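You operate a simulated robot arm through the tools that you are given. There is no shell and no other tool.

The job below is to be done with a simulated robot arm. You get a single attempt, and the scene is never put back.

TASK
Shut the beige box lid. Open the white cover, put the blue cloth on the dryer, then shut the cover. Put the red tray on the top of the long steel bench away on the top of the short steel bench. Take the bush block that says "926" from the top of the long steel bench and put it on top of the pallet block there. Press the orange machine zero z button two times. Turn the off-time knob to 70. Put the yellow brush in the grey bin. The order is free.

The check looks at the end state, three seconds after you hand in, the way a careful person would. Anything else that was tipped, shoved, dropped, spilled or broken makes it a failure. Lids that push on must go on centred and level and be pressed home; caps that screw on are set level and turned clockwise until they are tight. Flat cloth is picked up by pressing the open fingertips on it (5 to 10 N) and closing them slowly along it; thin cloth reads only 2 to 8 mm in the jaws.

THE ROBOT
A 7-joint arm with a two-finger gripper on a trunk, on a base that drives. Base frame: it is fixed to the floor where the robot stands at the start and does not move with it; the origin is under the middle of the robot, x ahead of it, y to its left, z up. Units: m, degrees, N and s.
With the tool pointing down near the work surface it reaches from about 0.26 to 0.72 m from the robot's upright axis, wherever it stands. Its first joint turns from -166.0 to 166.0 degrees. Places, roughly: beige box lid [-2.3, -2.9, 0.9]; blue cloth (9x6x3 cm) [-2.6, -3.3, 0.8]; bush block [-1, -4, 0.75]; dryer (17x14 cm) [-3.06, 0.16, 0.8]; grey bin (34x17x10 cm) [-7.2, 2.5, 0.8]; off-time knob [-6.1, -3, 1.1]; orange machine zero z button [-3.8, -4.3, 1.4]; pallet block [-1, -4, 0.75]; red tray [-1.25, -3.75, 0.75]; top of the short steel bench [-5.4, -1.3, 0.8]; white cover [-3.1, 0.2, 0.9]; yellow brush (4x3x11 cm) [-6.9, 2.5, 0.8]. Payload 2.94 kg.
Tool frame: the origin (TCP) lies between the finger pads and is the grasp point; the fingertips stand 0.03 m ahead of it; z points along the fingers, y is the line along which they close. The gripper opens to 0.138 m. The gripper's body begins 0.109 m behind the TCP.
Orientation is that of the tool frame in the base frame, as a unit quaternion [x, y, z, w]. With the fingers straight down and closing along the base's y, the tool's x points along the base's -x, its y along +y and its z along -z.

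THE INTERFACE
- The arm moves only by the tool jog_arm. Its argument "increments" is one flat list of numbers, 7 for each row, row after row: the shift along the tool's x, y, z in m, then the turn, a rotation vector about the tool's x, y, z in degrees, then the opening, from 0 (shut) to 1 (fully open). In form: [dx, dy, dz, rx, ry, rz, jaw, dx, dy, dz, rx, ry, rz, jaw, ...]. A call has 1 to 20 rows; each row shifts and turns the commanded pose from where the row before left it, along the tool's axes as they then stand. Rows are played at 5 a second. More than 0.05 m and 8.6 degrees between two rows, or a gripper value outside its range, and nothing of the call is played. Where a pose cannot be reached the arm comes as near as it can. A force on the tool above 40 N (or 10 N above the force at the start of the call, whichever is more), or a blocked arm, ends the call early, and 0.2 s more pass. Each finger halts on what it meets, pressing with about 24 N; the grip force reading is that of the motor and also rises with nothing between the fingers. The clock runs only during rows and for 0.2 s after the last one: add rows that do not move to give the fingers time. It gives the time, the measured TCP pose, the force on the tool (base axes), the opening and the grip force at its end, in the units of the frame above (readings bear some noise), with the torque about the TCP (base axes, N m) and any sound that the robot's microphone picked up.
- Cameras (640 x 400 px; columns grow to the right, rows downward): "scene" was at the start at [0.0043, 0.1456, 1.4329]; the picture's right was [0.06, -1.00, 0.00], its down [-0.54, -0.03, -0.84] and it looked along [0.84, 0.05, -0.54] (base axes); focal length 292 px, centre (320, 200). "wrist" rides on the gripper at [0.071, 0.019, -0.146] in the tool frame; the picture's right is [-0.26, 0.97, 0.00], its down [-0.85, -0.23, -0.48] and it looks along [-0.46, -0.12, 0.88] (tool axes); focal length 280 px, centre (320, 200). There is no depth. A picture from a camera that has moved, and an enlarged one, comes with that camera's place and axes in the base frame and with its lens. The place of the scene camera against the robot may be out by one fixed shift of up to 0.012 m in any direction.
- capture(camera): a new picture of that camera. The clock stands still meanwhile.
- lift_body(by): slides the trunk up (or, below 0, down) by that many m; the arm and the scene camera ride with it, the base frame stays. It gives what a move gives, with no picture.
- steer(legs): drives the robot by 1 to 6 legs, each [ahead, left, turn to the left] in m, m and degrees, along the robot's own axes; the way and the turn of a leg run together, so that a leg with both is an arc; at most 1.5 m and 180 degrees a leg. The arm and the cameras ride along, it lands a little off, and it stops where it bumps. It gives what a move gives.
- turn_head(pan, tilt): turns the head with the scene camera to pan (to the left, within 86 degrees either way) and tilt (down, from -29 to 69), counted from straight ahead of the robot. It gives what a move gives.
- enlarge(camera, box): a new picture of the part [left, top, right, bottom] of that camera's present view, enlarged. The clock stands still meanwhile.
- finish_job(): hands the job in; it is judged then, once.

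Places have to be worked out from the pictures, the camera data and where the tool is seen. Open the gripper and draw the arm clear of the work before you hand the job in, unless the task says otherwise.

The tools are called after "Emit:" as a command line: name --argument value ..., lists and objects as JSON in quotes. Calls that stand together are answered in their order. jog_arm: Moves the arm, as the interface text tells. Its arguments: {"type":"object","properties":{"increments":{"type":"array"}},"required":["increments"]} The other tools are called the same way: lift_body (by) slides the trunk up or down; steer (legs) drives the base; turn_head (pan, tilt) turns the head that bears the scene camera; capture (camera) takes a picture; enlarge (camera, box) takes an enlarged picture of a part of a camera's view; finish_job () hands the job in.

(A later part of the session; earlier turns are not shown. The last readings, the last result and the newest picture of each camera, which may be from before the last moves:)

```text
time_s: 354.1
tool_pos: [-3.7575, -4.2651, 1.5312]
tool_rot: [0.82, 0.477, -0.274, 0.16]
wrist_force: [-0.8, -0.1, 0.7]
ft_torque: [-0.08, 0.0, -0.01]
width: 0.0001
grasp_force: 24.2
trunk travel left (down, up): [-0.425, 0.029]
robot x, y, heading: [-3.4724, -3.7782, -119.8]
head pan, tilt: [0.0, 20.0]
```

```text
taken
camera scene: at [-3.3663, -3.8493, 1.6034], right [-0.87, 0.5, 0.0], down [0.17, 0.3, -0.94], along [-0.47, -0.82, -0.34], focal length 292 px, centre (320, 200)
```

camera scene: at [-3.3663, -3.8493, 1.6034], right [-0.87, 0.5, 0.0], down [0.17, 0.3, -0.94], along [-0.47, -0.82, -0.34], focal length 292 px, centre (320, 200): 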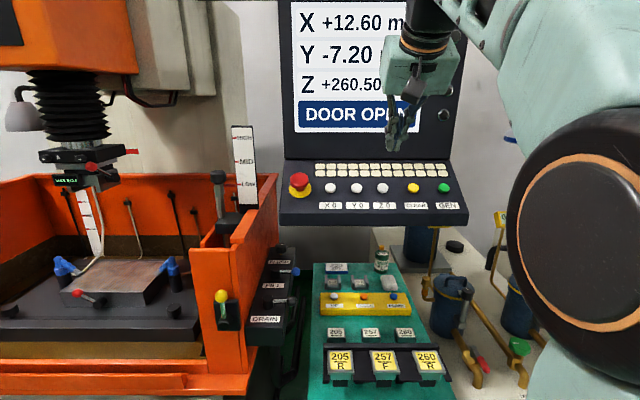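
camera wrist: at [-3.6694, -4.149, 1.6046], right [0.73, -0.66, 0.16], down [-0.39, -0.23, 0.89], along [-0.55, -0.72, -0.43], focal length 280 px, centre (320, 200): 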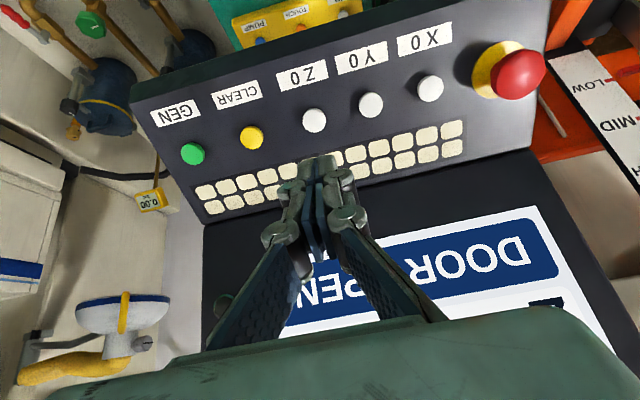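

Refined: Z0 cap at (−3.800,−4.3325,1.4065). I line up on its axis and stop about 15 mm short.

Emit:
jog_arm --increments '[0.0114, -0.0036, 0.035, 0, 0, 0, 0, 0, 0, 0.04, 0, 0, 0, 0, 0, 0, 0.027, 0, 0, 0, 0, 0, 0, 0, 0, 0, 0, 0]'

Emit:
capture --camera "wrist"

Emit:
enlarge --camera "scene" --box '[300, 130, 460, 230]'

```text
time_s: 355.1
tool_pos: [-3.7861, -4.3103, 1.4417]
tool_rot: [0.82, 0.476, -0.275, 0.16]
wrist_force: [-0.2, 0.7, -1.2]
ft_torque: [-0.02, 0.02, -0.01]
width: 0.0002
grasp_force: 24.5
trunk travel left (down, up): [-0.425, 0.029]
robot x, y, heading: [-3.4717, -3.7775, -120.0]
head pan, tilt: [0.0, 20.0]
```

```text
taken
camera wrist: at [-3.6992, -4.1937, 1.5158], right [0.74, -0.66, 0.16], down [-0.39, -0.23, 0.89], along [-0.55, -0.72, -0.43], focal length 280 px, centre (320, 200)
```

wrist: 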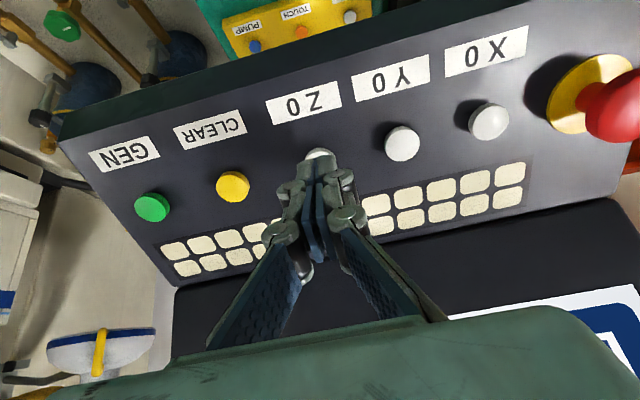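

```text
4.00 times, centred on (380, 180) of scene
camera zoom: at [-3.3665, -3.8498, 1.6034], right [-0.87, 0.5, 0.0], down [0.17, 0.3, -0.94], along [-0.47, -0.82, -0.34], focal length 1168 px, centre (80, 280)
```

zoom: 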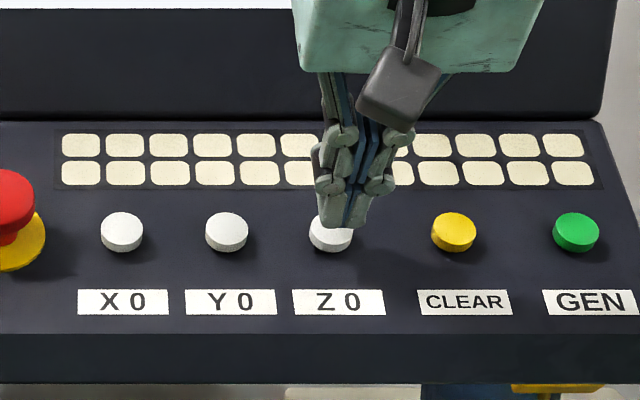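

I compare alignment closely in both views before pressing.

Emit:
enlarge --camera "wrist" --box '[272, 130, 368, 190]'

Emit:
enlarge --camera "scene" --box '[360, 165, 408, 195]'

```text
6.67 times, centred on (320, 160) of wrist
camera zoom: at [-3.6992, -4.1937, 1.5158], right [0.74, -0.66, 0.16], down [-0.39, -0.23, 0.89], along [-0.55, -0.72, -0.43], focal length 1869 px, centre (320, 467)
```

zoom: 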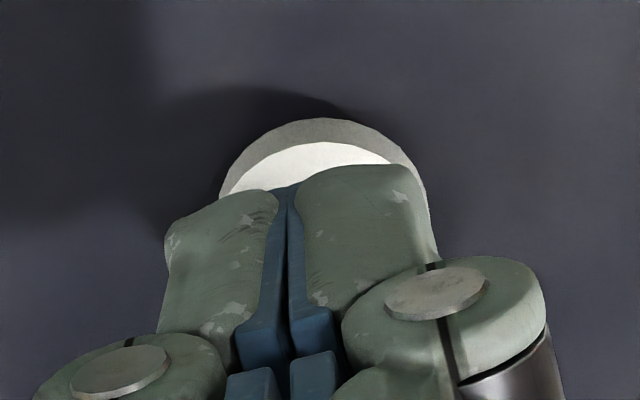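

```text
13.33 times, centred on (384, 180) of scene
camera zoom: at [-3.3665, -3.8498, 1.6034], right [-0.87, 0.5, 0.0], down [0.17, 0.3, -0.94], along [-0.47, -0.82, -0.34], focal length 3893 px, centre (-533, 467)
```

zoom: 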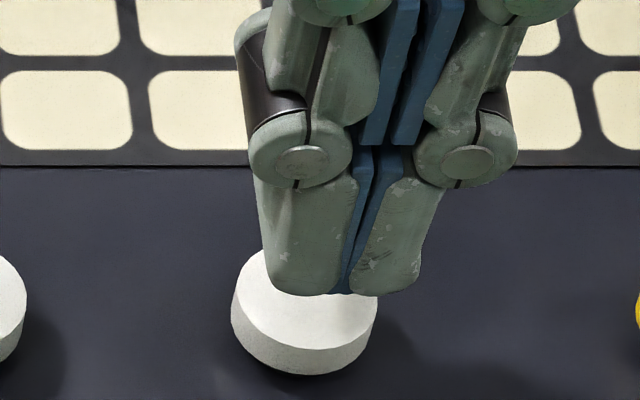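

Both views say the button is ~4–5 mm to the left of the fingertip; I shift +4.5 mm in y and creep in along the axis watching the force.

Emit:
jog_arm --increments '[-0.001, 0.0045, 0, 0, 0, 0, 0, 0, 0, 0.003, 0, 0, 0, 0, 0, 0, 0.002, 0, 0, 0, 0, 0, 0, 0, 0, 0, 0, 0]'

Emit:
enlarge --camera "scene" --box '[360, 165, 408, 195]'

```text
time_s: 356.1
tool_pos: [-3.7855, -4.3149, 1.4395]
tool_rot: [0.82, 0.476, -0.274, 0.159]
wrist_force: [-0.1, 0.6, 0.3]
ft_torque: [-0.01, 0.03, -0.01]
width: 0.0002
grasp_force: 24.0
trunk travel left (down, up): [-0.425, 0.029]
robot x, y, heading: [-3.4724, -3.7759, -119.9]
head pan, tilt: [0.0, 20.0]
```

```text
13.33 times, centred on (384, 180) of scene
camera zoom: at [-3.3666, -3.8499, 1.6034], right [-0.87, 0.5, 0.0], down [0.17, 0.3, -0.94], along [-0.47, -0.82, -0.34], focal length 3893 px, centre (-533, 467)
```

zoom: 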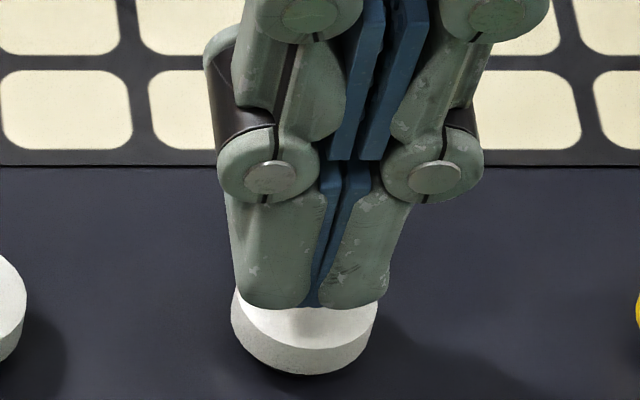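

Well centred now. I continue in 2 mm steps until contact.

Emit:
jog_arm --increments '[0, 0, 0.002, 0, 0, 0, 0, 0, 0, 0.002, 0, 0, 0, 0, 0, 0, 0, 0, 0, 0, 0]'

Emit:
enlarge --camera "scene" --box '[360, 165, 408, 195]'

```text
time_s: 356.9
tool_pos: [-3.7862, -4.3185, 1.4348]
tool_rot: [0.82, 0.476, -0.275, 0.159]
wrist_force: [0.3, 0.0, -0.3]
ft_torque: [-0.02, -0.02, 0.0]
width: 0.0
grasp_force: 24.0
trunk travel left (down, up): [-0.425, 0.029]
robot x, y, heading: [-3.4738, -3.7774, -119.6]
head pan, tilt: [0.0, 20.0]
```

```text
13.33 times, centred on (384, 180) of scene
camera zoom: at [-3.3666, -3.8499, 1.6034], right [-0.87, 0.5, 0.0], down [0.17, 0.3, -0.94], along [-0.47, -0.82, -0.34], focal length 3893 px, centre (-533, 467)
```

zoom: 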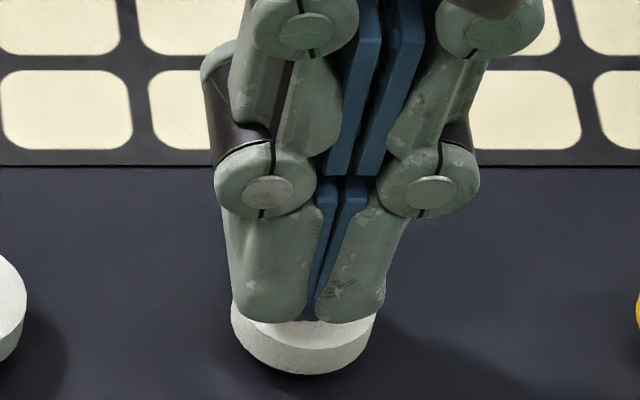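

The fingertip's end face is centred over the button. I continue to contact.

Emit:
jog_arm --increments '[0, 0, 0.002, 0, 0, 0, 0, 0, 0, 0.0015, 0, 0, 0, 0, 0, 0, 0, 0, 0, 0, 0]'

```text
time_s: 357.7
tool_pos: [-3.787, -4.3196, 1.4334]
tool_rot: [0.82, 0.476, -0.275, 0.16]
wrist_force: [-0.4, -0.6, 0.7]
ft_torque: [-0.01, -0.05, -0.02]
width: 0.0001
grasp_force: 23.6
trunk travel left (down, up): [-0.425, 0.029]
robot x, y, heading: [-3.4719, -3.7775, -119.7]
head pan, tilt: [0.0, 20.0]
```

Emit:
jog_arm --increments '[0, 0, 0.0015, 0, 0, 0, 0, 0, 0, 0.0015, 0, 0, 0, 0, 0, 0, 0, 0, 0, 0, 0]'

Emit:
enlarge --camera "scene" --box '[280, 0, 440, 200]'

```text
time_s: 358.5
tool_pos: [-3.7882, -4.3208, 1.4306]
tool_rot: [0.82, 0.476, -0.275, 0.159]
wrist_force: [0.0, -0.2, 0.5]
ft_torque: [0.03, 0.0, 0.03]
width: 0.0
grasp_force: 24.4
trunk travel left (down, up): [-0.425, 0.029]
robot x, y, heading: [-3.4733, -3.7763, -119.7]
head pan, tilt: [0.0, 20.0]
```

```text
2.00 times, centred on (360, 100) of scene
camera zoom: at [-3.3666, -3.8499, 1.6034], right [-0.87, 0.5, 0.0], down [0.17, 0.3, -0.94], along [-0.47, -0.82, -0.34], focal length 584 px, centre (240, 400)
```

zoom: 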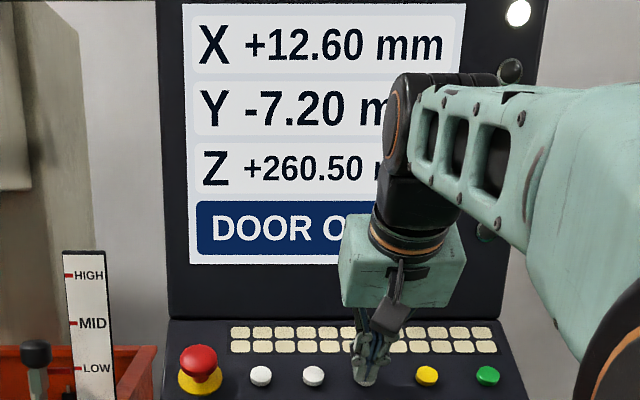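

No contact yet; Z still reads +260.50. I keep creeping.

Emit:
jog_arm --increments '[0, 0, 0.0015, 0, 0, 0, 0, 0, 0, 0.001, 0, 0, 0, 0, 0, 0, 0, 0, 0, 0, 0]'

Emit:
enlarge --camera "scene" --box '[360, 165, 408, 195]'

```text
time_s: 359.3
tool_pos: [-3.7881, -4.3206, 1.4289]
tool_rot: [0.82, 0.477, -0.274, 0.159]
wrist_force: [-0.4, -0.7, 0.6]
ft_torque: [-0.03, 0.01, -0.03]
width: 0.0003
grasp_force: 24.2
trunk travel left (down, up): [-0.425, 0.029]
robot x, y, heading: [-3.474, -3.7777, -119.7]
head pan, tilt: [0.0, 20.0]
```

```text
13.33 times, centred on (384, 180) of scene
camera zoom: at [-3.3666, -3.8499, 1.6034], right [-0.87, 0.5, 0.0], down [0.17, 0.3, -0.94], along [-0.47, -0.82, -0.34], focal length 3893 px, centre (-533, 467)
```

zoom: 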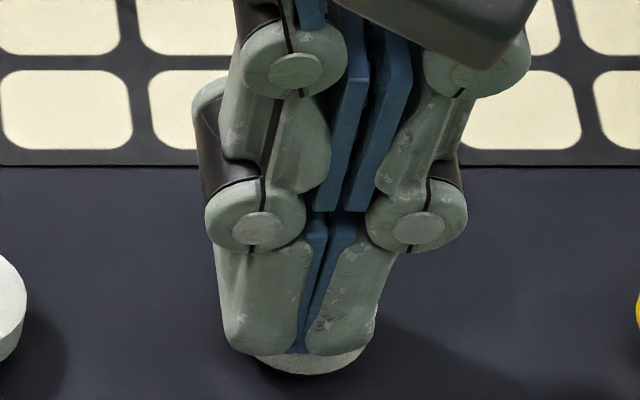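

Emit:
jog_arm --increments '[0, 0, 0.0015, 0, 0, 0, 0, 0, 0, 0.001, 0, 0, 0, 0, 0, 0, 0, 0, 0, 0, 0]'

```text
time_s: 360.1
tool_pos: [-3.7893, -4.3228, 1.4274]
tool_rot: [0.82, 0.476, -0.274, 0.159]
wrist_force: [0.8, 1.2, 0.8]
ft_torque: [-0.02, -0.02, 0.0]
width: 0.0001
grasp_force: 24.2
trunk travel left (down, up): [-0.425, 0.029]
robot x, y, heading: [-3.4708, -3.7767, -119.6]
head pan, tilt: [0.0, 20.0]
```

A slight reaction (≈1.6 N) along the normal appears — first touch. I press on in 1 mm steps and watch the display.

Emit:
jog_arm --increments '[0, 0, 0.001, 0, 0, 0, 0, 0, 0, 0.001, 0, 0, 0, 0, 0, 0, 0, 0, 0, 0, 0]'

Emit:
enlarge --camera "scene" --box '[280, 0, 440, 100]'

```text
time_s: 360.9
tool_pos: [-3.7898, -4.3231, 1.4258]
tool_rot: [0.82, 0.477, -0.275, 0.16]
wrist_force: [1.1, 0.5, 1.4]
ft_torque: [-0.01, 0.03, 0.0]
width: 0.0
grasp_force: 24.0
trunk travel left (down, up): [-0.425, 0.029]
robot x, y, heading: [-3.4683, -3.7746, -119.8]
head pan, tilt: [0.0, 20.0]
```

```text
4.00 times, centred on (360, 50) of scene
camera zoom: at [-3.3662, -3.8496, 1.6034], right [-0.87, 0.5, 0.0], down [0.17, 0.3, -0.94], along [-0.47, -0.82, -0.34], focal length 1168 px, centre (160, 800)
```

zoom: 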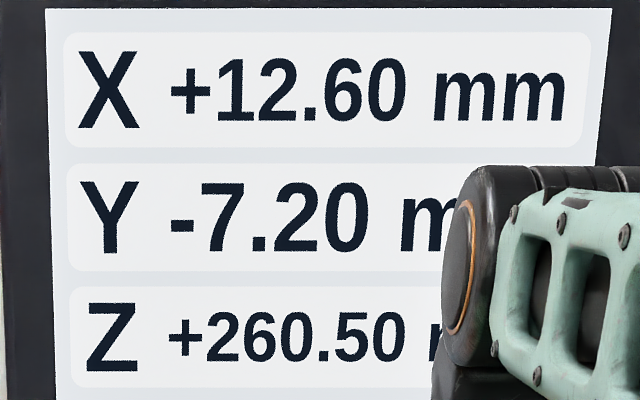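

Emit:
jog_arm --increments '[0, 0, 0.001, 0, 0, 0, 0, 0, 0, 0.001, 0, 0, 0, 0, 0, 0, 0, 0, 0, 0, 0]'

Emit:
enlarge --camera "scene" --box '[280, 0, 440, 100]'

```text
time_s: 361.7
tool_pos: [-3.7904, -4.3245, 1.4244]
tool_rot: [0.82, 0.476, -0.275, 0.16]
wrist_force: [1.5, 1.3, 2.5]
ft_torque: [0.01, 0.0, 0.04]
width: 0.0
grasp_force: 24.0
trunk travel left (down, up): [-0.425, 0.029]
robot x, y, heading: [-3.4716, -3.7765, -119.7]
head pan, tilt: [0.0, 20.0]
heard: click
```

```text
4.00 times, centred on (360, 50) of scene
camera zoom: at [-3.3661, -3.8493, 1.6034], right [-0.87, 0.5, 0.0], down [0.17, 0.3, -0.94], along [-0.47, -0.82, -0.34], focal length 1168 px, centre (160, 800)
```

zoom: 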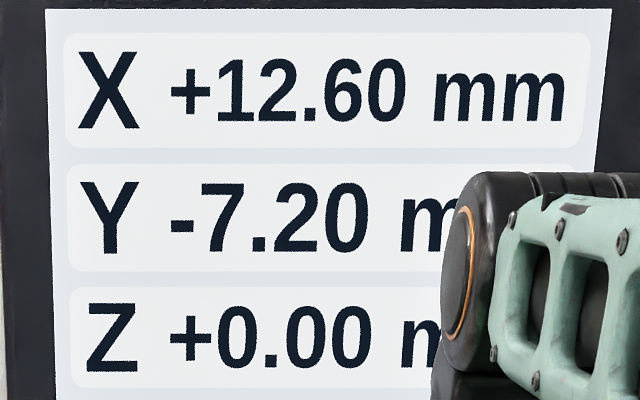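

First click heard and Z reads +0.00. I withdraw 12 mm so the button releases.

Emit:
jog_arm --increments '[0, 0, -0.004, 0, 0, 0, 0, 0, 0, -0.004, 0, 0, 0, 0, 0, 0, -0.004, 0, 0, 0, 0, 0, 0, 0, 0, 0, 0, 0, 0, 0, 0, 0, 0, 0, 0]'

Emit:
enlarge --camera "scene" --box '[360, 165, 408, 195]'

```text
time_s: 362.9
tool_pos: [-3.7873, -4.3194, 1.4332]
tool_rot: [0.82, 0.477, -0.274, 0.16]
wrist_force: [0.4, -0.2, -0.2]
ft_torque: [-0.01, 0.01, 0.01]
width: 0.0
grasp_force: 24.1
trunk travel left (down, up): [-0.425, 0.029]
robot x, y, heading: [-3.473, -3.7748, -119.7]
head pan, tilt: [0.0, 20.0]
```

```text
13.33 times, centred on (384, 180) of scene
camera zoom: at [-3.3666, -3.8499, 1.6034], right [-0.87, 0.5, 0.0], down [0.17, 0.3, -0.94], along [-0.47, -0.82, -0.34], focal length 3893 px, centre (-533, 467)
```

zoom: 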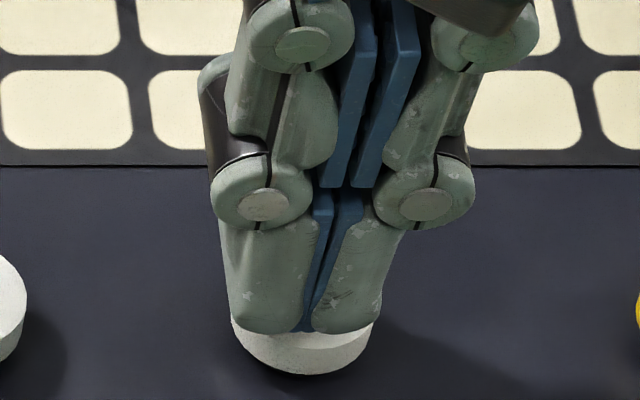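

The button is free again. I press a second time the same way, in small steps, listening for the click.

Emit:
jog_arm --increments '[0, 0, 0.004, 0, 0, 0, 0, 0, 0, 0.004, 0, 0, 0, 0, 0, 0, 0.002, 0, 0, 0, 0, 0, 0, 0.001, 0, 0, 0, 0, 0, 0, 0.001, 0, 0, 0, 0, 0, 0, 0, 0, 0, 0, 0]'

```text
time_s: 364.3
tool_pos: [-3.7913, -4.326, 1.4238]
tool_rot: [0.82, 0.476, -0.275, 0.159]
wrist_force: [0.5, -0.2, 3.0]
ft_torque: [0.0, -0.02, 0.02]
width: 0.0002
grasp_force: 23.9
trunk travel left (down, up): [-0.425, 0.029]
robot x, y, heading: [-3.4734, -3.7793, -119.7]
head pan, tilt: [0.0, 20.0]
heard: click
```

Second click heard. I withdraw along the axis and away from the pendant.

Emit:
jog_arm --increments '[0, 0, -0.02, 0, 0, 0, 0, 0, 0, -0.04, 0, 0, 0, 0, 0, 0, -0.045, 0, 0, 0, 0, 0.04, 0, 0, 0, 0, 0, 0, 0.04, 0, 0, 0, 0, 0, 0, 0.04, 0, 0, 0, 0, 0, 0, 0, 0, 0, 0, 0, 0, 0]'

Emit:
capture --camera "scene"

```text
time_s: 365.9
tool_pos: [-3.7073, -4.1954, 1.4269]
tool_rot: [0.818, 0.486, -0.265, 0.158]
wrist_force: [-0.2, 0.3, 0.2]
ft_torque: [-0.04, 0.0, 0.03]
width: 0.0
grasp_force: 24.2
trunk travel left (down, up): [-0.425, 0.029]
robot x, y, heading: [-3.4713, -3.7744, -119.7]
head pan, tilt: [0.0, 20.0]
```

```text
taken
camera scene: at [-3.4071, -3.7995, 1.6002], right [-0.34, 0.94, 0.0], down [0.35, 0.13, -0.93], along [-0.87, -0.32, -0.37], focal length 292 px, centre (320, 200)
```

scene: 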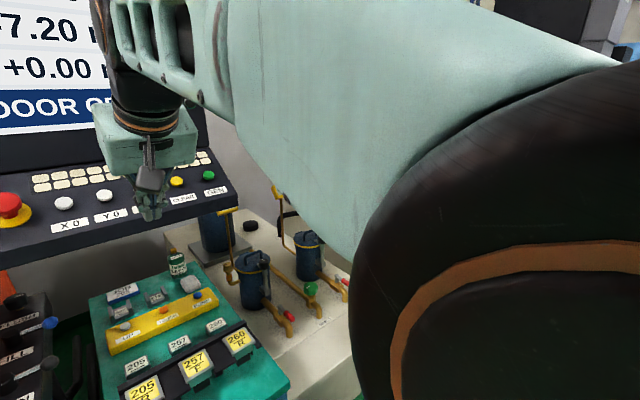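

Z still reads +0.00. I back the base off, straighten the hand, and lower the trunk again.

Emit:
steer --legs '[[-0.15, 0, 0]]'

Emit:
jog_arm --increments '[0, 0, 0, 0, 7.4, 0, 0, 0, 0, 0, 0, 7.4, 0, 0, 0, 0, 0, 0, 7.4, 0, 0.3, 0, 0, 0, 0, 7.4, 0, 0.6, 0, 0, 0, 0, 7.0, 0, 1, 0, 0, 0, 0, 0, 0, 1]'

Emit:
lift_body --by -0.15

Emit:
turn_head --pan 0 --tilt 10

Emit:
capture --camera "scene"

```text
time_s: 367.3
tool_pos: [-3.6362, -4.0616, 1.4306]
tool_rot: [0.82, 0.481, -0.269, 0.157]
wrist_force: [0.4, 0.0, -0.3]
ft_torque: [-0.02, 0.01, -0.02]
width: 0.0001
grasp_force: 24.1
trunk travel left (down, up): [-0.425, 0.029]
robot x, y, heading: [-3.3985, -3.6441, -119.5]
head pan, tilt: [0.0, 20.0]
```

```text
time_s: 368.7
tool_pos: [-3.6362, -4.0617, 1.4301]
tool_rot: [0.862, 0.506, 0.004, -0.002]
wrist_force: [-0.3, 0.5, -0.3]
ft_torque: [-0.01, 0.0, 0.05]
width: 0.1337
grasp_force: 0.1
trunk travel left (down, up): [-0.425, 0.029]
robot x, y, heading: [-3.3998, -3.6457, -119.6]
head pan, tilt: [0.0, 20.0]
```

```text
time_s: 370.4
tool_pos: [-3.6371, -4.0622, 1.2806]
tool_rot: [0.863, 0.506, 0.003, -0.001]
wrist_force: [-0.1, 0.2, 0.1]
ft_torque: [0.0, 0.0, -0.02]
width: 0.1378
grasp_force: 0.0
trunk travel left (down, up): [-0.275, 0.179]
robot x, y, heading: [-3.3979, -3.6437, -119.7]
head pan, tilt: [0.0, 20.0]
```

```text
time_s: 371.1
tool_pos: [-3.6365, -4.0616, 1.2795]
tool_rot: [0.863, 0.506, 0.003, -0.003]
wrist_force: [-0.2, -0.5, -0.3]
ft_torque: [0.03, 0.02, 0.01]
width: 0.1381
grasp_force: 0.1
trunk travel left (down, up): [-0.275, 0.179]
robot x, y, heading: [-3.397, -3.6473, -119.8]
head pan, tilt: [0.0, 10.0]
```

```text
taken
camera scene: at [-3.2925, -3.7201, 1.4696], right [-0.87, 0.5, 0.0], down [0.09, 0.15, -0.98], along [-0.49, -0.86, -0.17], focal length 292 px, centre (320, 200)
```

scene: 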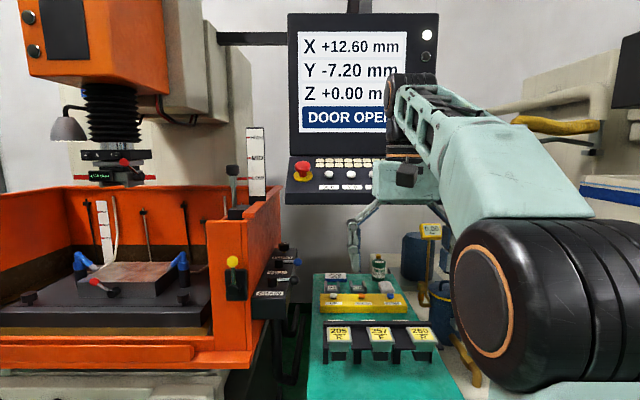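

Next the blue cloth at the bench's back right corner. I turn to face +e, move 0.55 m, and turn again to face the bench's back.

Emit:
steer --legs '[[0, 0, 90], [0.55, 0, 0], [0, 0, 90]]'

Emit:
turn_head --pan 0 --tilt 45

Emit:
capture --camera "scene"

Emit:
capture --camera "wrist"

```text
time_s: 381.9
tool_pos: [-2.6833, -3.5073, 1.2802]
tool_rot: [-0.502, 0.865, -0.002, -0.004]
wrist_force: [-0.5, -0.3, -0.9]
ft_torque: [-0.04, 0.0, 0.02]
width: 0.138
grasp_force: 0.0
trunk travel left (down, up): [-0.275, 0.179]
robot x, y, heading: [-2.9234, -3.9205, 60.0]
head pan, tilt: [0.0, 10.0]
```

```text
time_s: 382.9
tool_pos: [-2.6831, -3.5074, 1.2797]
tool_rot: [-0.501, 0.865, -0.002, -0.002]
wrist_force: [-0.4, 0.3, -0.3]
ft_torque: [-0.01, 0.0, 0.03]
width: 0.138
grasp_force: 0.0
trunk travel left (down, up): [-0.275, 0.179]
robot x, y, heading: [-2.9274, -3.9205, 59.6]
head pan, tilt: [0.0, 45.0]
```

```text
taken
camera scene: at [-3.046, -3.8463, 1.4148], right [0.86, -0.5, 0.0], down [-0.36, -0.61, -0.71], along [0.36, 0.61, -0.71], focal length 292 px, centre (320, 200)
```

scene: 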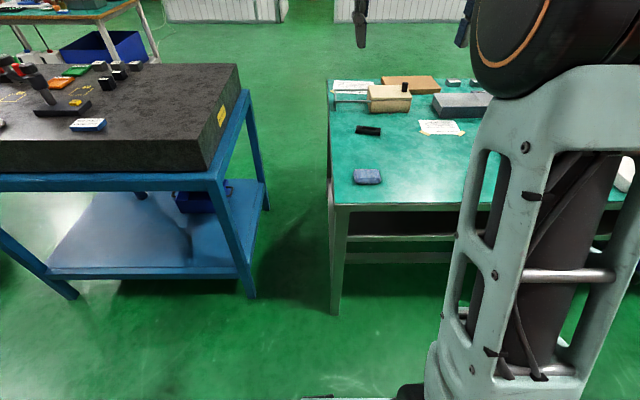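

```text
taken
camera wrist: at [-2.7349, -3.5581, 1.4257], right [-0.71, 0.71, 0.0], down [0.62, 0.63, 0.47], along [0.33, 0.33, -0.88], focal length 280 px, centre (320, 200)
```

wrist: 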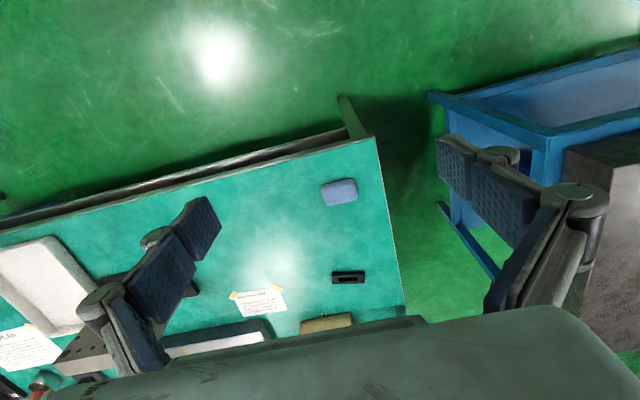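

The cloth pad lies near (−2.56,−3.32) on the bench's back right corner. I move 0.2 m nearer and lower the hand for a closer look.

Emit:
steer --legs '[[0.18, 0, 0]]'

Emit:
jog_arm --increments '[0, 0, 0.045, 0, 0, 0, 1, 0, 0, 0.045, 0, 0, 0, 1, 0, 0, 0.045, 0, 0, 0, 1, 0, 0, 0.045, 0, 0, 0, 1, 0, 0, 0.045, 0, 0, 0, 1, 0, 0, 0, 0, 0, 0, 1]'

Emit:
capture --camera "wrist"

Emit:
capture --camera "scene"

```text
time_s: 384.4
tool_pos: [-2.5933, -3.3511, 1.2798]
tool_rot: [-0.501, 0.865, -0.003, -0.003]
wrist_force: [0.7, 0.5, 0.2]
ft_torque: [-0.01, 0.02, -0.02]
width: 0.1381
grasp_force: 0.1
trunk travel left (down, up): [-0.275, 0.179]
robot x, y, heading: [-2.8344, -3.7676, 59.9]
head pan, tilt: [0.0, 45.0]
```

```text
time_s: 385.8
tool_pos: [-2.5931, -3.3524, 1.0548]
tool_rot: [-0.502, 0.865, -0.003, -0.004]
wrist_force: [0.3, 0.5, -0.2]
ft_torque: [-0.01, 0.0, -0.05]
width: 0.138
grasp_force: 0.2
trunk travel left (down, up): [-0.275, 0.179]
robot x, y, heading: [-2.8363, -3.7649, 59.8]
head pan, tilt: [0.0, 45.0]
```

```text
taken
camera wrist: at [-2.6446, -3.4041, 1.2], right [-0.71, 0.71, 0.0], down [0.62, 0.63, 0.47], along [0.33, 0.33, -0.88], focal length 280 px, centre (320, 200)
```

wrist: 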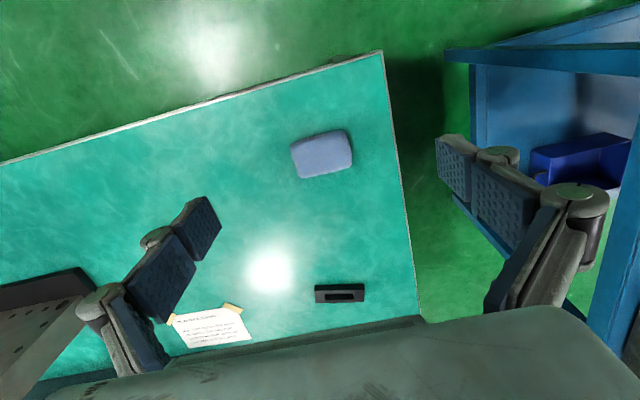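

```text
taken
camera scene: at [-2.9549, -3.6901, 1.4147], right [0.86, -0.5, 0.0], down [-0.36, -0.61, -0.71], along [0.36, 0.61, -0.71], focal length 292 px, centre (320, 200)
```

scene: 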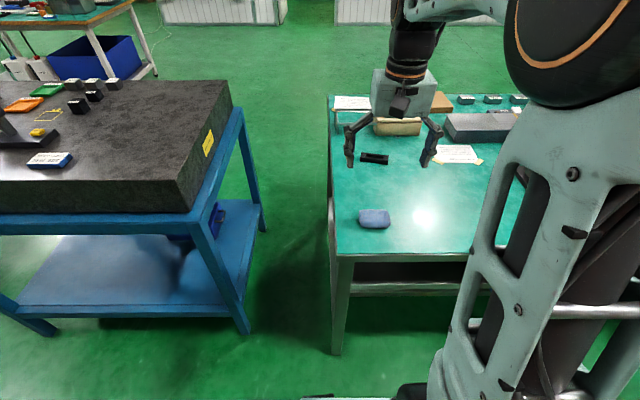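

Emit:
enlarge --camera "wrist" --box '[240, 110, 400, 210]'

Emit:
enlarge --camera "scene" --box '[325, 190, 421, 250]'

```text
4.00 times, centred on (320, 160) of wrist
camera zoom: at [-2.6446, -3.4041, 1.2], right [-0.71, 0.71, 0.0], down [0.62, 0.63, 0.47], along [0.33, 0.33, -0.88], focal length 1122 px, centre (320, 360)
```

zoom: 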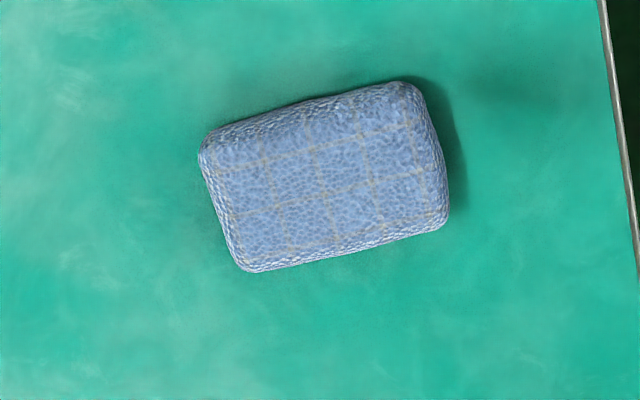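

```text
6.67 times, centred on (373, 220) of scene
camera zoom: at [-2.9549, -3.6901, 1.4147], right [0.86, -0.5, 0.0], down [-0.36, -0.61, -0.71], along [0.36, 0.61, -0.71], focal length 1946 px, centre (-33, 67)
```

zoom: 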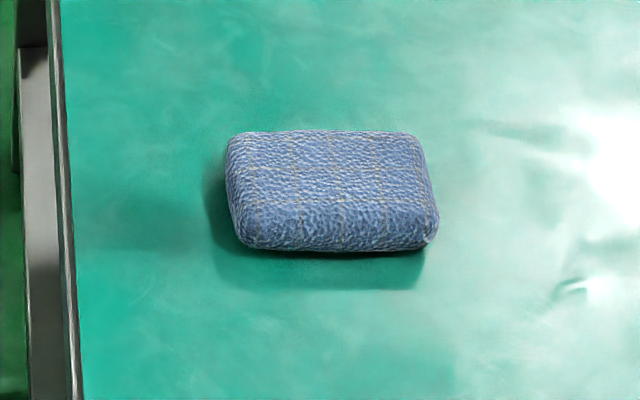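

The pad measures about 8×5 cm (soft edges), centre (−2.553,−3.311), long axis along e. I move over it and roll the hand 87° to close across its short side.

Emit:
jog_arm --increments '[-0.028, -0.0073, 0, 0, 0, 7.9, 0.9, -0.0281, -0.0073, 0, 0, 0, 0, 0.9, 0, 0, 0, 0, 0, 7.9, 0.9, 0, 0, 0, 0, 0, 7.9, 0.9, 0, 0, 0, 0, 0, 7.9, 0.9, 0, 0, 0, 0, 0, 7.9, 0.9, 0, 0, 0, 0, 0, 7.9, 0.9, 0, 0, 0, 0, 0, 7.9, 0.9, 0, 0, 0, 0, 0, 7.9, 0.9, 0, 0, 0, 0, 0, 7.9, 0.9, 0, 0, 0, 0, 0, 7.9, 0.9, 0, 0, 0, 0, 0, 7.9, 0.9, 0, 0, 0, 0, 0, 0, 0.9]'

Emit:
capture --camera "wrist"

Emit:
enlarge --camera "wrist" --box '[240, 50, 400, 150]'

```text
time_s: 388.6
tool_pos: [-2.5487, -3.3146, 1.0549]
tool_rot: [0.232, 0.973, -0.003, -0.001]
wrist_force: [0.5, -0.3, -0.2]
ft_torque: [-0.02, -0.01, 0.01]
width: 0.1244
grasp_force: 0.1
trunk travel left (down, up): [-0.275, 0.179]
robot x, y, heading: [-2.8315, -3.7673, 59.7]
head pan, tilt: [0.0, 45.0]
```

```text
taken
camera wrist: at [-2.6042, -3.2641, 1.1997], right [0.67, 0.74, -0.01], down [0.66, -0.58, 0.48], along [0.35, -0.32, -0.88], focal length 280 px, centre (320, 200)
```

wrist: 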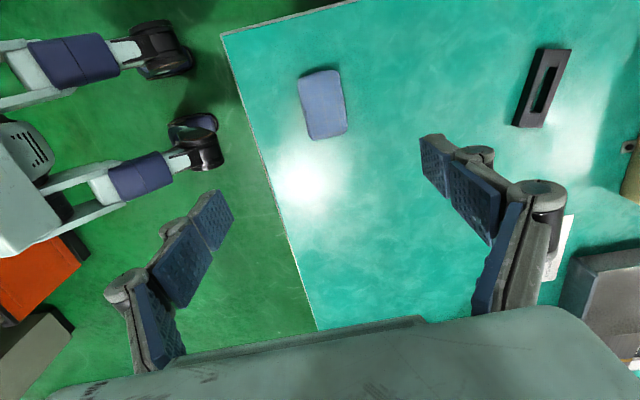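

```text
4.00 times, centred on (320, 100) of wrist
camera zoom: at [-2.6042, -3.2641, 1.1997], right [0.67, 0.74, -0.01], down [0.66, -0.58, 0.48], along [0.35, -0.32, -0.88], focal length 1122 px, centre (320, 600)
```

zoom: 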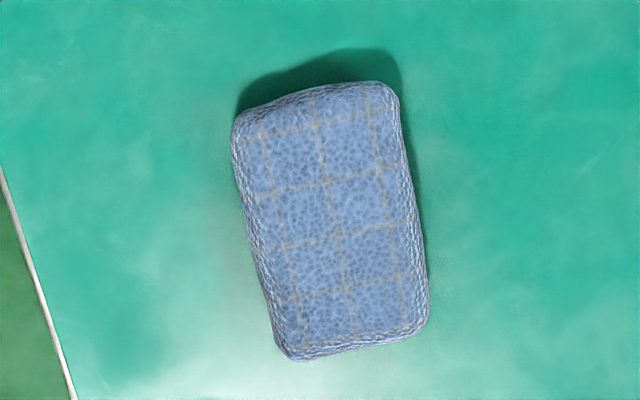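

Centre confirmed at about (−2.553,−3.3085). I correct a few mm, descend around the pad, and close gently.

Emit:
jog_arm --increments '[0.0066, 0.0035, 0.04, 0, 0, 0, 0.9, 0, 0, 0.045, 0, 0, 0, 0.9, 0, 0, 0.045, 0, 0, 0, 0.9, 0, 0, 0.045, 0, 0, 0, 0.9, 0, 0, 0.035, 0, 0, 0, 0.9, 0, 0, 0.01, 0, 0, 0, 0.9, 0, 0, 0, 0, 0, 0, 0.7, 0, 0, 0, 0, 0, 0, 0.55, 0, 0, 0, 0, 0, 0, 0.4, 0, 0, 0, 0, 0, 0, 0.3, 0, 0, 0, 0, 0, 0, 0.25, 0, 0, 0, 0, 0, 0, 0.25]'

Emit:
capture --camera "wrist"

```text
time_s: 391.2
tool_pos: [-2.555, -3.3105, 0.8358]
tool_rot: [0.231, 0.973, -0.003, -0.001]
wrist_force: [1.0, 0.7, 0.5]
ft_torque: [0.04, 0.0, -0.08]
width: 0.0573
grasp_force: 24.2
trunk travel left (down, up): [-0.275, 0.179]
robot x, y, heading: [-2.8346, -3.7655, 59.7]
head pan, tilt: [0.0, 45.0]
```

```text
taken
camera wrist: at [-2.6101, -3.2603, 0.9803], right [0.67, 0.74, -0.01], down [0.66, -0.58, 0.48], along [0.35, -0.32, -0.88], focal length 280 px, centre (320, 200)
```

wrist: 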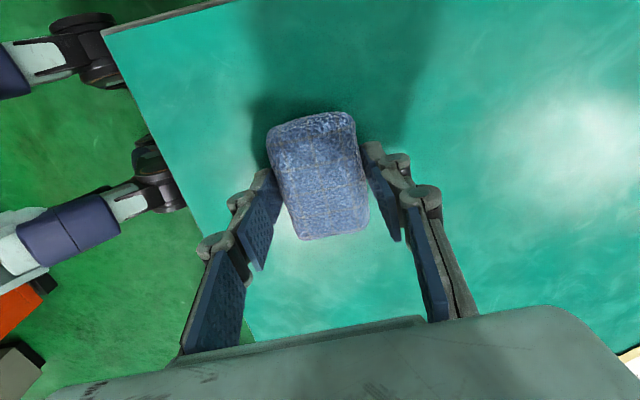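

Held at 57 mm. I lift it and check.

Emit:
jog_arm --increments '[0, 0, -0.02, 0, 0, 0, 0.25, 0, 0, -0.04, 0, 0, 0, 0.25, 0, 0, -0.045, 0, 0, 0, 0.25, 0, 0, -0.045, 0, 0, 0, 0.25, 0, 0, -0.045, 0, 0, 0, 0.25, 0, 0, -0.045, 0, 0, 0, 0.25, 0, 0, -0.03, 0, 0, 0, 0.25, 0, 0, 0, 0, 0, 0, 0.25]'

Emit:
capture --camera "wrist"

```text
time_s: 393.0
tool_pos: [-2.5546, -3.3079, 1.1064]
tool_rot: [0.231, 0.973, -0.003, -0.001]
wrist_force: [0.9, -0.5, -0.8]
ft_torque: [-0.02, 0.02, 0.0]
width: 0.0571
grasp_force: 23.8
trunk travel left (down, up): [-0.275, 0.179]
robot x, y, heading: [-2.8352, -3.7641, 59.5]
head pan, tilt: [0.0, 45.0]
```

```text
taken
camera wrist: at [-2.6091, -3.2578, 1.2511], right [0.67, 0.74, -0.01], down [0.66, -0.58, 0.48], along [0.35, -0.32, -0.88], focal length 280 px, centre (320, 200)
```

wrist: 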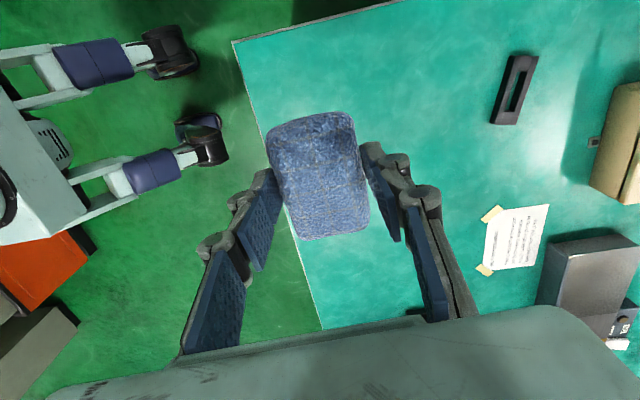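

The cloth is held. I retract the arm and drive: along the aisle to e≈−2.5, then through the wide gap between granite table and short bench toward the dryer's table.

Emit:
jog_arm --increments '[0, -0.04, 0, 0, 0, 0, 0.25, 0, -0.04, 0, 0, 0, 0, 0.25, 0, -0.04, 0, 0, 0, 0, 0.25, 0, 0, 0, 0, 0, 0, 0.25]'

Emit:
steer --legs '[[-0.16, 0, 0.5], [0, 1.0, 0], [0, 0.95, 0]]'

Emit:
turn_head --pan 5 --tilt 20

Emit:
capture --camera "scene"

```text
time_s: 394.0
tool_pos: [-2.6074, -3.4164, 1.1063]
tool_rot: [0.231, 0.973, -0.004, -0.001]
wrist_force: [-0.1, -0.2, 0.2]
ft_torque: [0.0, 0.0, 0.0]
width: 0.0571
grasp_force: 23.9
trunk travel left (down, up): [-0.275, 0.179]
robot x, y, heading: [-2.8305, -3.7608, 59.6]
head pan, tilt: [0.0, 45.0]
```

```text
time_s: 412.4
tool_pos: [-4.3833, -2.596, 1.106]
tool_rot: [0.223, 0.975, -0.004, -0.001]
wrist_force: [-0.1, -0.6, -1.2]
ft_torque: [0.03, 0.0, 0.0]
width: 0.0567
grasp_force: 23.9
trunk travel left (down, up): [-0.275, 0.179]
robot x, y, heading: [-4.6071, -2.9443, 60.5]
head pan, tilt: [0.0, 45.0]
```

```text
time_s: 413.2
tool_pos: [-4.383, -2.5957, 1.106]
tool_rot: [0.223, 0.975, -0.003, -0.001]
wrist_force: [-0.1, 0.6, -0.5]
ft_torque: [-0.01, -0.03, -0.03]
width: 0.0565
grasp_force: 24.4
trunk travel left (down, up): [-0.275, 0.179]
robot x, y, heading: [-4.6045, -2.9497, 60.5]
head pan, tilt: [5.0, 20.0]
```

```text
taken
camera scene: at [-4.7273, -2.8619, 1.4533], right [0.91, -0.41, 0.0], down [-0.14, -0.31, -0.94], along [0.39, 0.86, -0.34], focal length 292 px, centre (320, 200)
```

scene: 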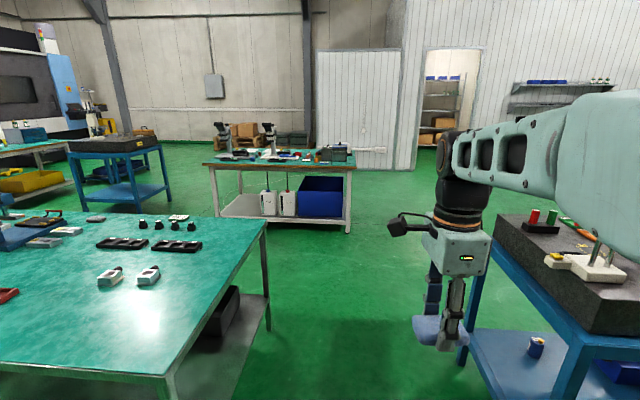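

The gap ahead is wide. I drive straight through toward the white table.

Emit:
steer --legs '[[1.3, 0, 0], [0.9, -0.3, 0]]'

Emit:
turn_head --pan 15 --tilt 25

Emit:
capture --camera "scene"

```text
time_s: 424.3
tool_pos: [-3.0538, -0.8246, 1.1061]
tool_rot: [0.222, 0.975, -0.003, -0.001]
wrist_force: [0.5, -0.1, 0.2]
ft_torque: [0.0, 0.01, -0.01]
width: 0.0568
grasp_force: 24.0
trunk travel left (down, up): [-0.275, 0.179]
robot x, y, heading: [-3.2716, -1.1791, 61.0]
head pan, tilt: [5.0, 20.0]
```

```text
time_s: 425.0
tool_pos: [-3.0544, -0.8264, 1.107]
tool_rot: [0.221, 0.975, -0.004, -0.001]
wrist_force: [-0.6, 0.8, -0.4]
ft_torque: [-0.01, 0.0, 0.01]
width: 0.0567
grasp_force: 24.0
trunk travel left (down, up): [-0.275, 0.179]
robot x, y, heading: [-3.2745, -1.1766, 60.9]
head pan, tilt: [15.0, 25.0]
```

```text
taken
camera scene: at [-3.412, -1.0882, 1.4453], right [0.97, -0.25, 0.0], down [-0.1, -0.41, -0.91], along [0.22, 0.88, -0.42], focal length 292 px, centre (320, 200)
```

scene: 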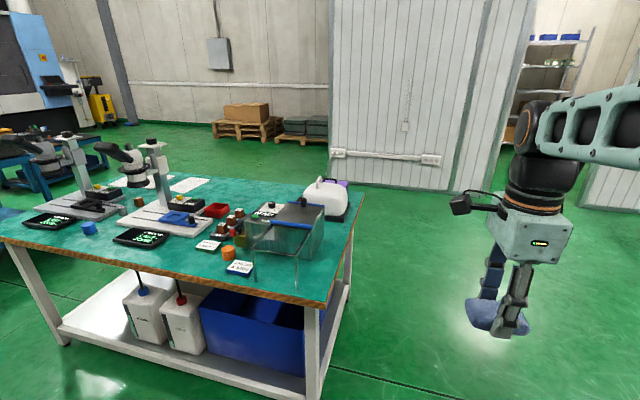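

I zoom on the dryer with its white cover.

Emit:
enlarge --camera "scene" --box '[230, 165, 390, 265]'

```text
4.00 times, centred on (310, 215) of scene
camera zoom: at [-3.412, -1.0882, 1.4453], right [0.97, -0.25, 0.0], down [-0.1, -0.41, -0.91], along [0.22, 0.88, -0.42], focal length 1168 px, centre (360, 140)
```

zoom: 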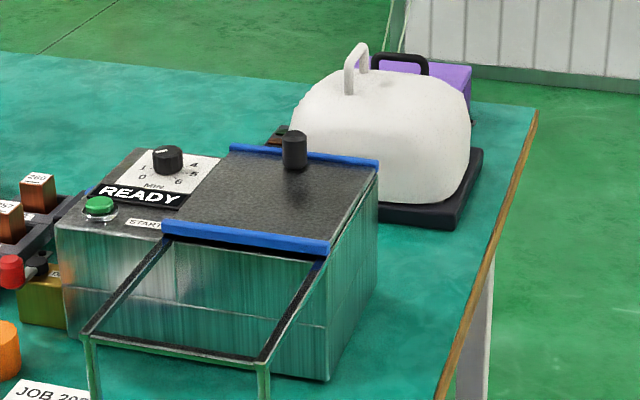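

The cover is a white dome with a strap handle on a black base. I go around to the table's end to face it.

Emit:
steer --legs '[[0.2, -0.45, 0], [1.05, 0, 0], [0, 0, 89]]'

Emit:
turn_head --pan 10 --tilt 35

Emit:
capture --camera "scene"

```text
time_s: 438.3
tool_pos: [-2.6334, -0.0758, 1.1054]
tool_rot: [-0.534, 0.845, -0.003, 0.002]
wrist_force: [0.2, -1.1, 0.0]
ft_torque: [-0.03, -0.01, 0.0]
width: 0.0569
grasp_force: 23.9
trunk travel left (down, up): [-0.275, 0.179]
robot x, y, heading: [-2.284, -0.2965, 151.1]
head pan, tilt: [15.0, 25.0]
```

```text
time_s: 439.0
tool_pos: [-2.6329, -0.0753, 1.1055]
tool_rot: [-0.534, 0.845, -0.003, 0.002]
wrist_force: [-0.1, -1.0, -0.4]
ft_torque: [-0.02, -0.03, -0.01]
width: 0.0568
grasp_force: 24.2
trunk travel left (down, up): [-0.275, 0.179]
robot x, y, heading: [-2.279, -0.2918, 151.1]
head pan, tilt: [10.0, 35.0]
```

```text
taken
camera scene: at [-2.3632, -0.4171, 1.4296], right [0.32, 0.95, 0.0], down [0.54, -0.19, -0.82], along [-0.78, 0.27, -0.57], focal length 292 px, centre (320, 200)
```

scene: 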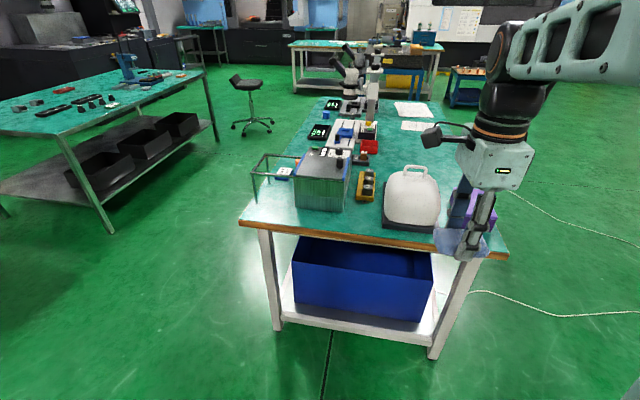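

Emit:
enlarge --camera "scene" --box '[350, 145, 510, 245]'

Emit:
enlarge --camera "scene" --box '[230, 80, 470, 230]'

Emit:
capture --camera "wrist"

```text
4.00 times, centred on (430, 195) of scene
camera zoom: at [-2.3632, -0.4171, 1.4296], right [0.32, 0.95, 0.0], down [0.54, -0.19, -0.82], along [-0.78, 0.27, -0.57], focal length 1168 px, centre (-120, 220)
```

zoom: 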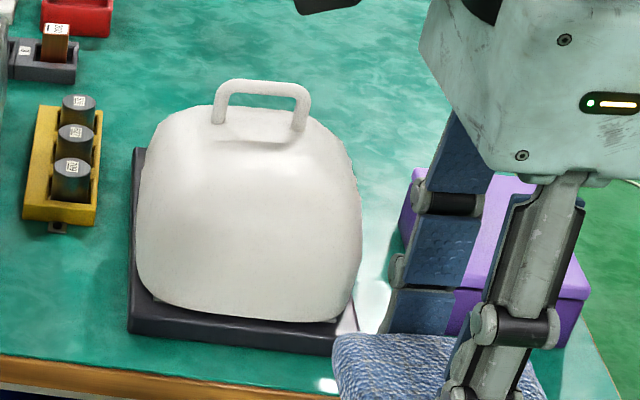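

```text
2.67 times, centred on (350, 155) of scene
camera zoom: at [-2.3632, -0.4171, 1.4296], right [0.32, 0.95, 0.0], down [0.54, -0.19, -0.82], along [-0.78, 0.27, -0.57], focal length 779 px, centre (240, 320)
```

zoom: 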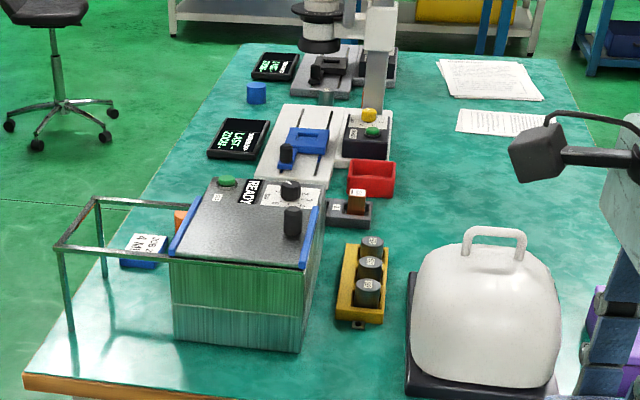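

```text
taken
camera wrist: at [-2.683, -0.13, 1.2513], right [-0.76, 0.65, -0.01], down [0.57, 0.67, 0.48], along [0.32, 0.36, -0.88], focal length 280 px, centre (320, 200)
```

wrist: 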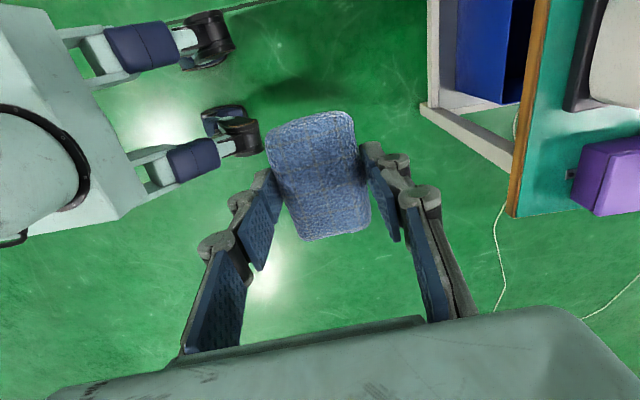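

The handle is on the far (−e) side, so the cover probably hinges on my side. I move nearer to the table's end and look from above with the wrist camera for details and a free spot to park the cloth.

Emit:
steer --legs '[[0.26, 0, -1]]'

Emit:
turn_head --pan 0 --tilt 55

Emit:
capture --camera "scene"

Emit:
capture --camera "wrist"

```text
time_s: 440.9
tool_pos: [-2.8544, 0.0585, 1.107]
tool_rot: [-0.528, 0.849, -0.003, 0.002]
wrist_force: [0.0, -0.3, -1.1]
ft_torque: [0.01, 0.01, -0.01]
width: 0.0569
grasp_force: 24.2
trunk travel left (down, up): [-0.275, 0.179]
robot x, y, heading: [-2.5023, -0.1696, 150.1]
head pan, tilt: [10.0, 35.0]
```

```text
time_s: 441.7
tool_pos: [-2.8538, 0.0588, 1.1059]
tool_rot: [-0.526, 0.851, -0.004, 0.001]
wrist_force: [-0.3, 0.2, 0.1]
ft_torque: [-0.03, 0.0, 0.0]
width: 0.0567
grasp_force: 24.5
trunk travel left (down, up): [-0.275, 0.179]
robot x, y, heading: [-2.5042, -0.1692, 149.7]
head pan, tilt: [0.0, 55.0]
```

```text
taken
camera scene: at [-2.5718, -0.2822, 1.4042], right [0.49, 0.87, 0.0], down [0.69, -0.39, -0.61], along [-0.53, 0.3, -0.8], focal length 292 px, centre (320, 200)
```

scene: 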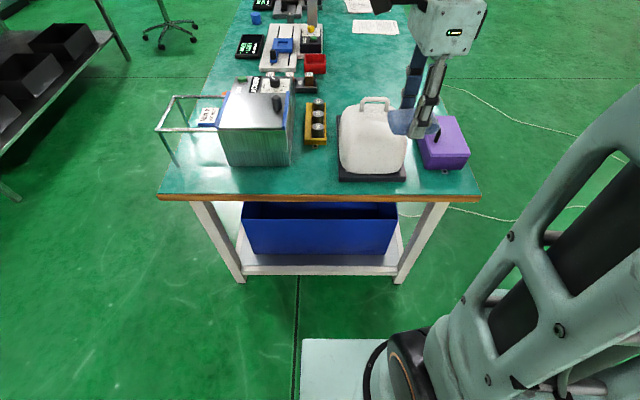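

```text
taken
camera wrist: at [-2.9044, 0.0042, 1.2512], right [-0.75, 0.66, -0.01], down [0.58, 0.66, 0.48], along [0.32, 0.35, -0.88], focal length 280 px, centre (320, 200)
```

wrist: 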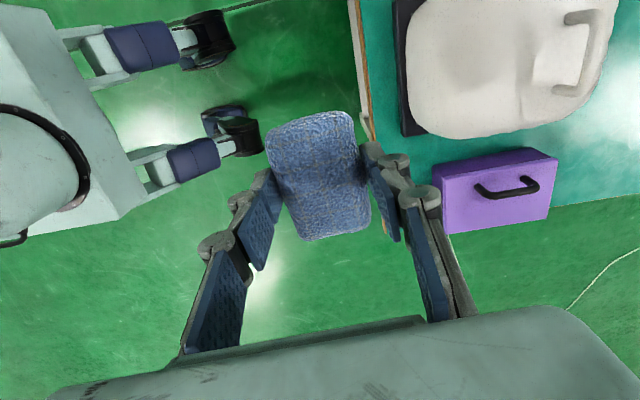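

Emit:
enlarge --camera "scene" --box '[284, 85, 444, 185]'

Emit:
enlarge --camera "wrist" --box '[340, 0, 640, 188]'

```text
4.00 times, centred on (364, 135) of scene
camera zoom: at [-2.5718, -0.2822, 1.4042], right [0.49, 0.87, 0.0], down [0.69, -0.39, -0.61], along [-0.53, 0.3, -0.8], focal length 1168 px, centre (144, 460)
```

zoom: 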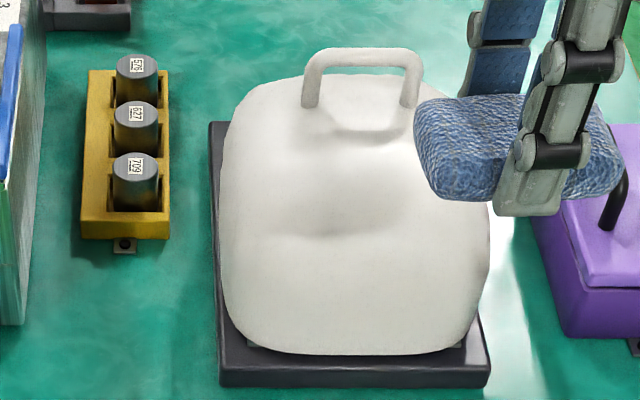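

```text
2.13 times, centred on (490, 94) of wrist
camera zoom: at [-2.9044, 0.0042, 1.2512], right [-0.75, 0.66, -0.01], down [0.58, 0.66, 0.48], along [0.32, 0.35, -0.88], focal length 597 px, centre (-42, 426)
```

zoom: 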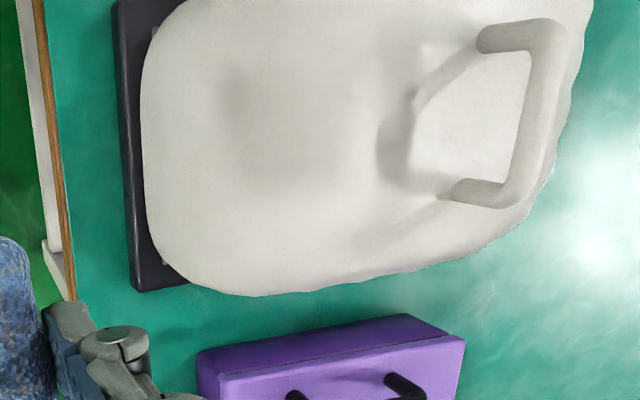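

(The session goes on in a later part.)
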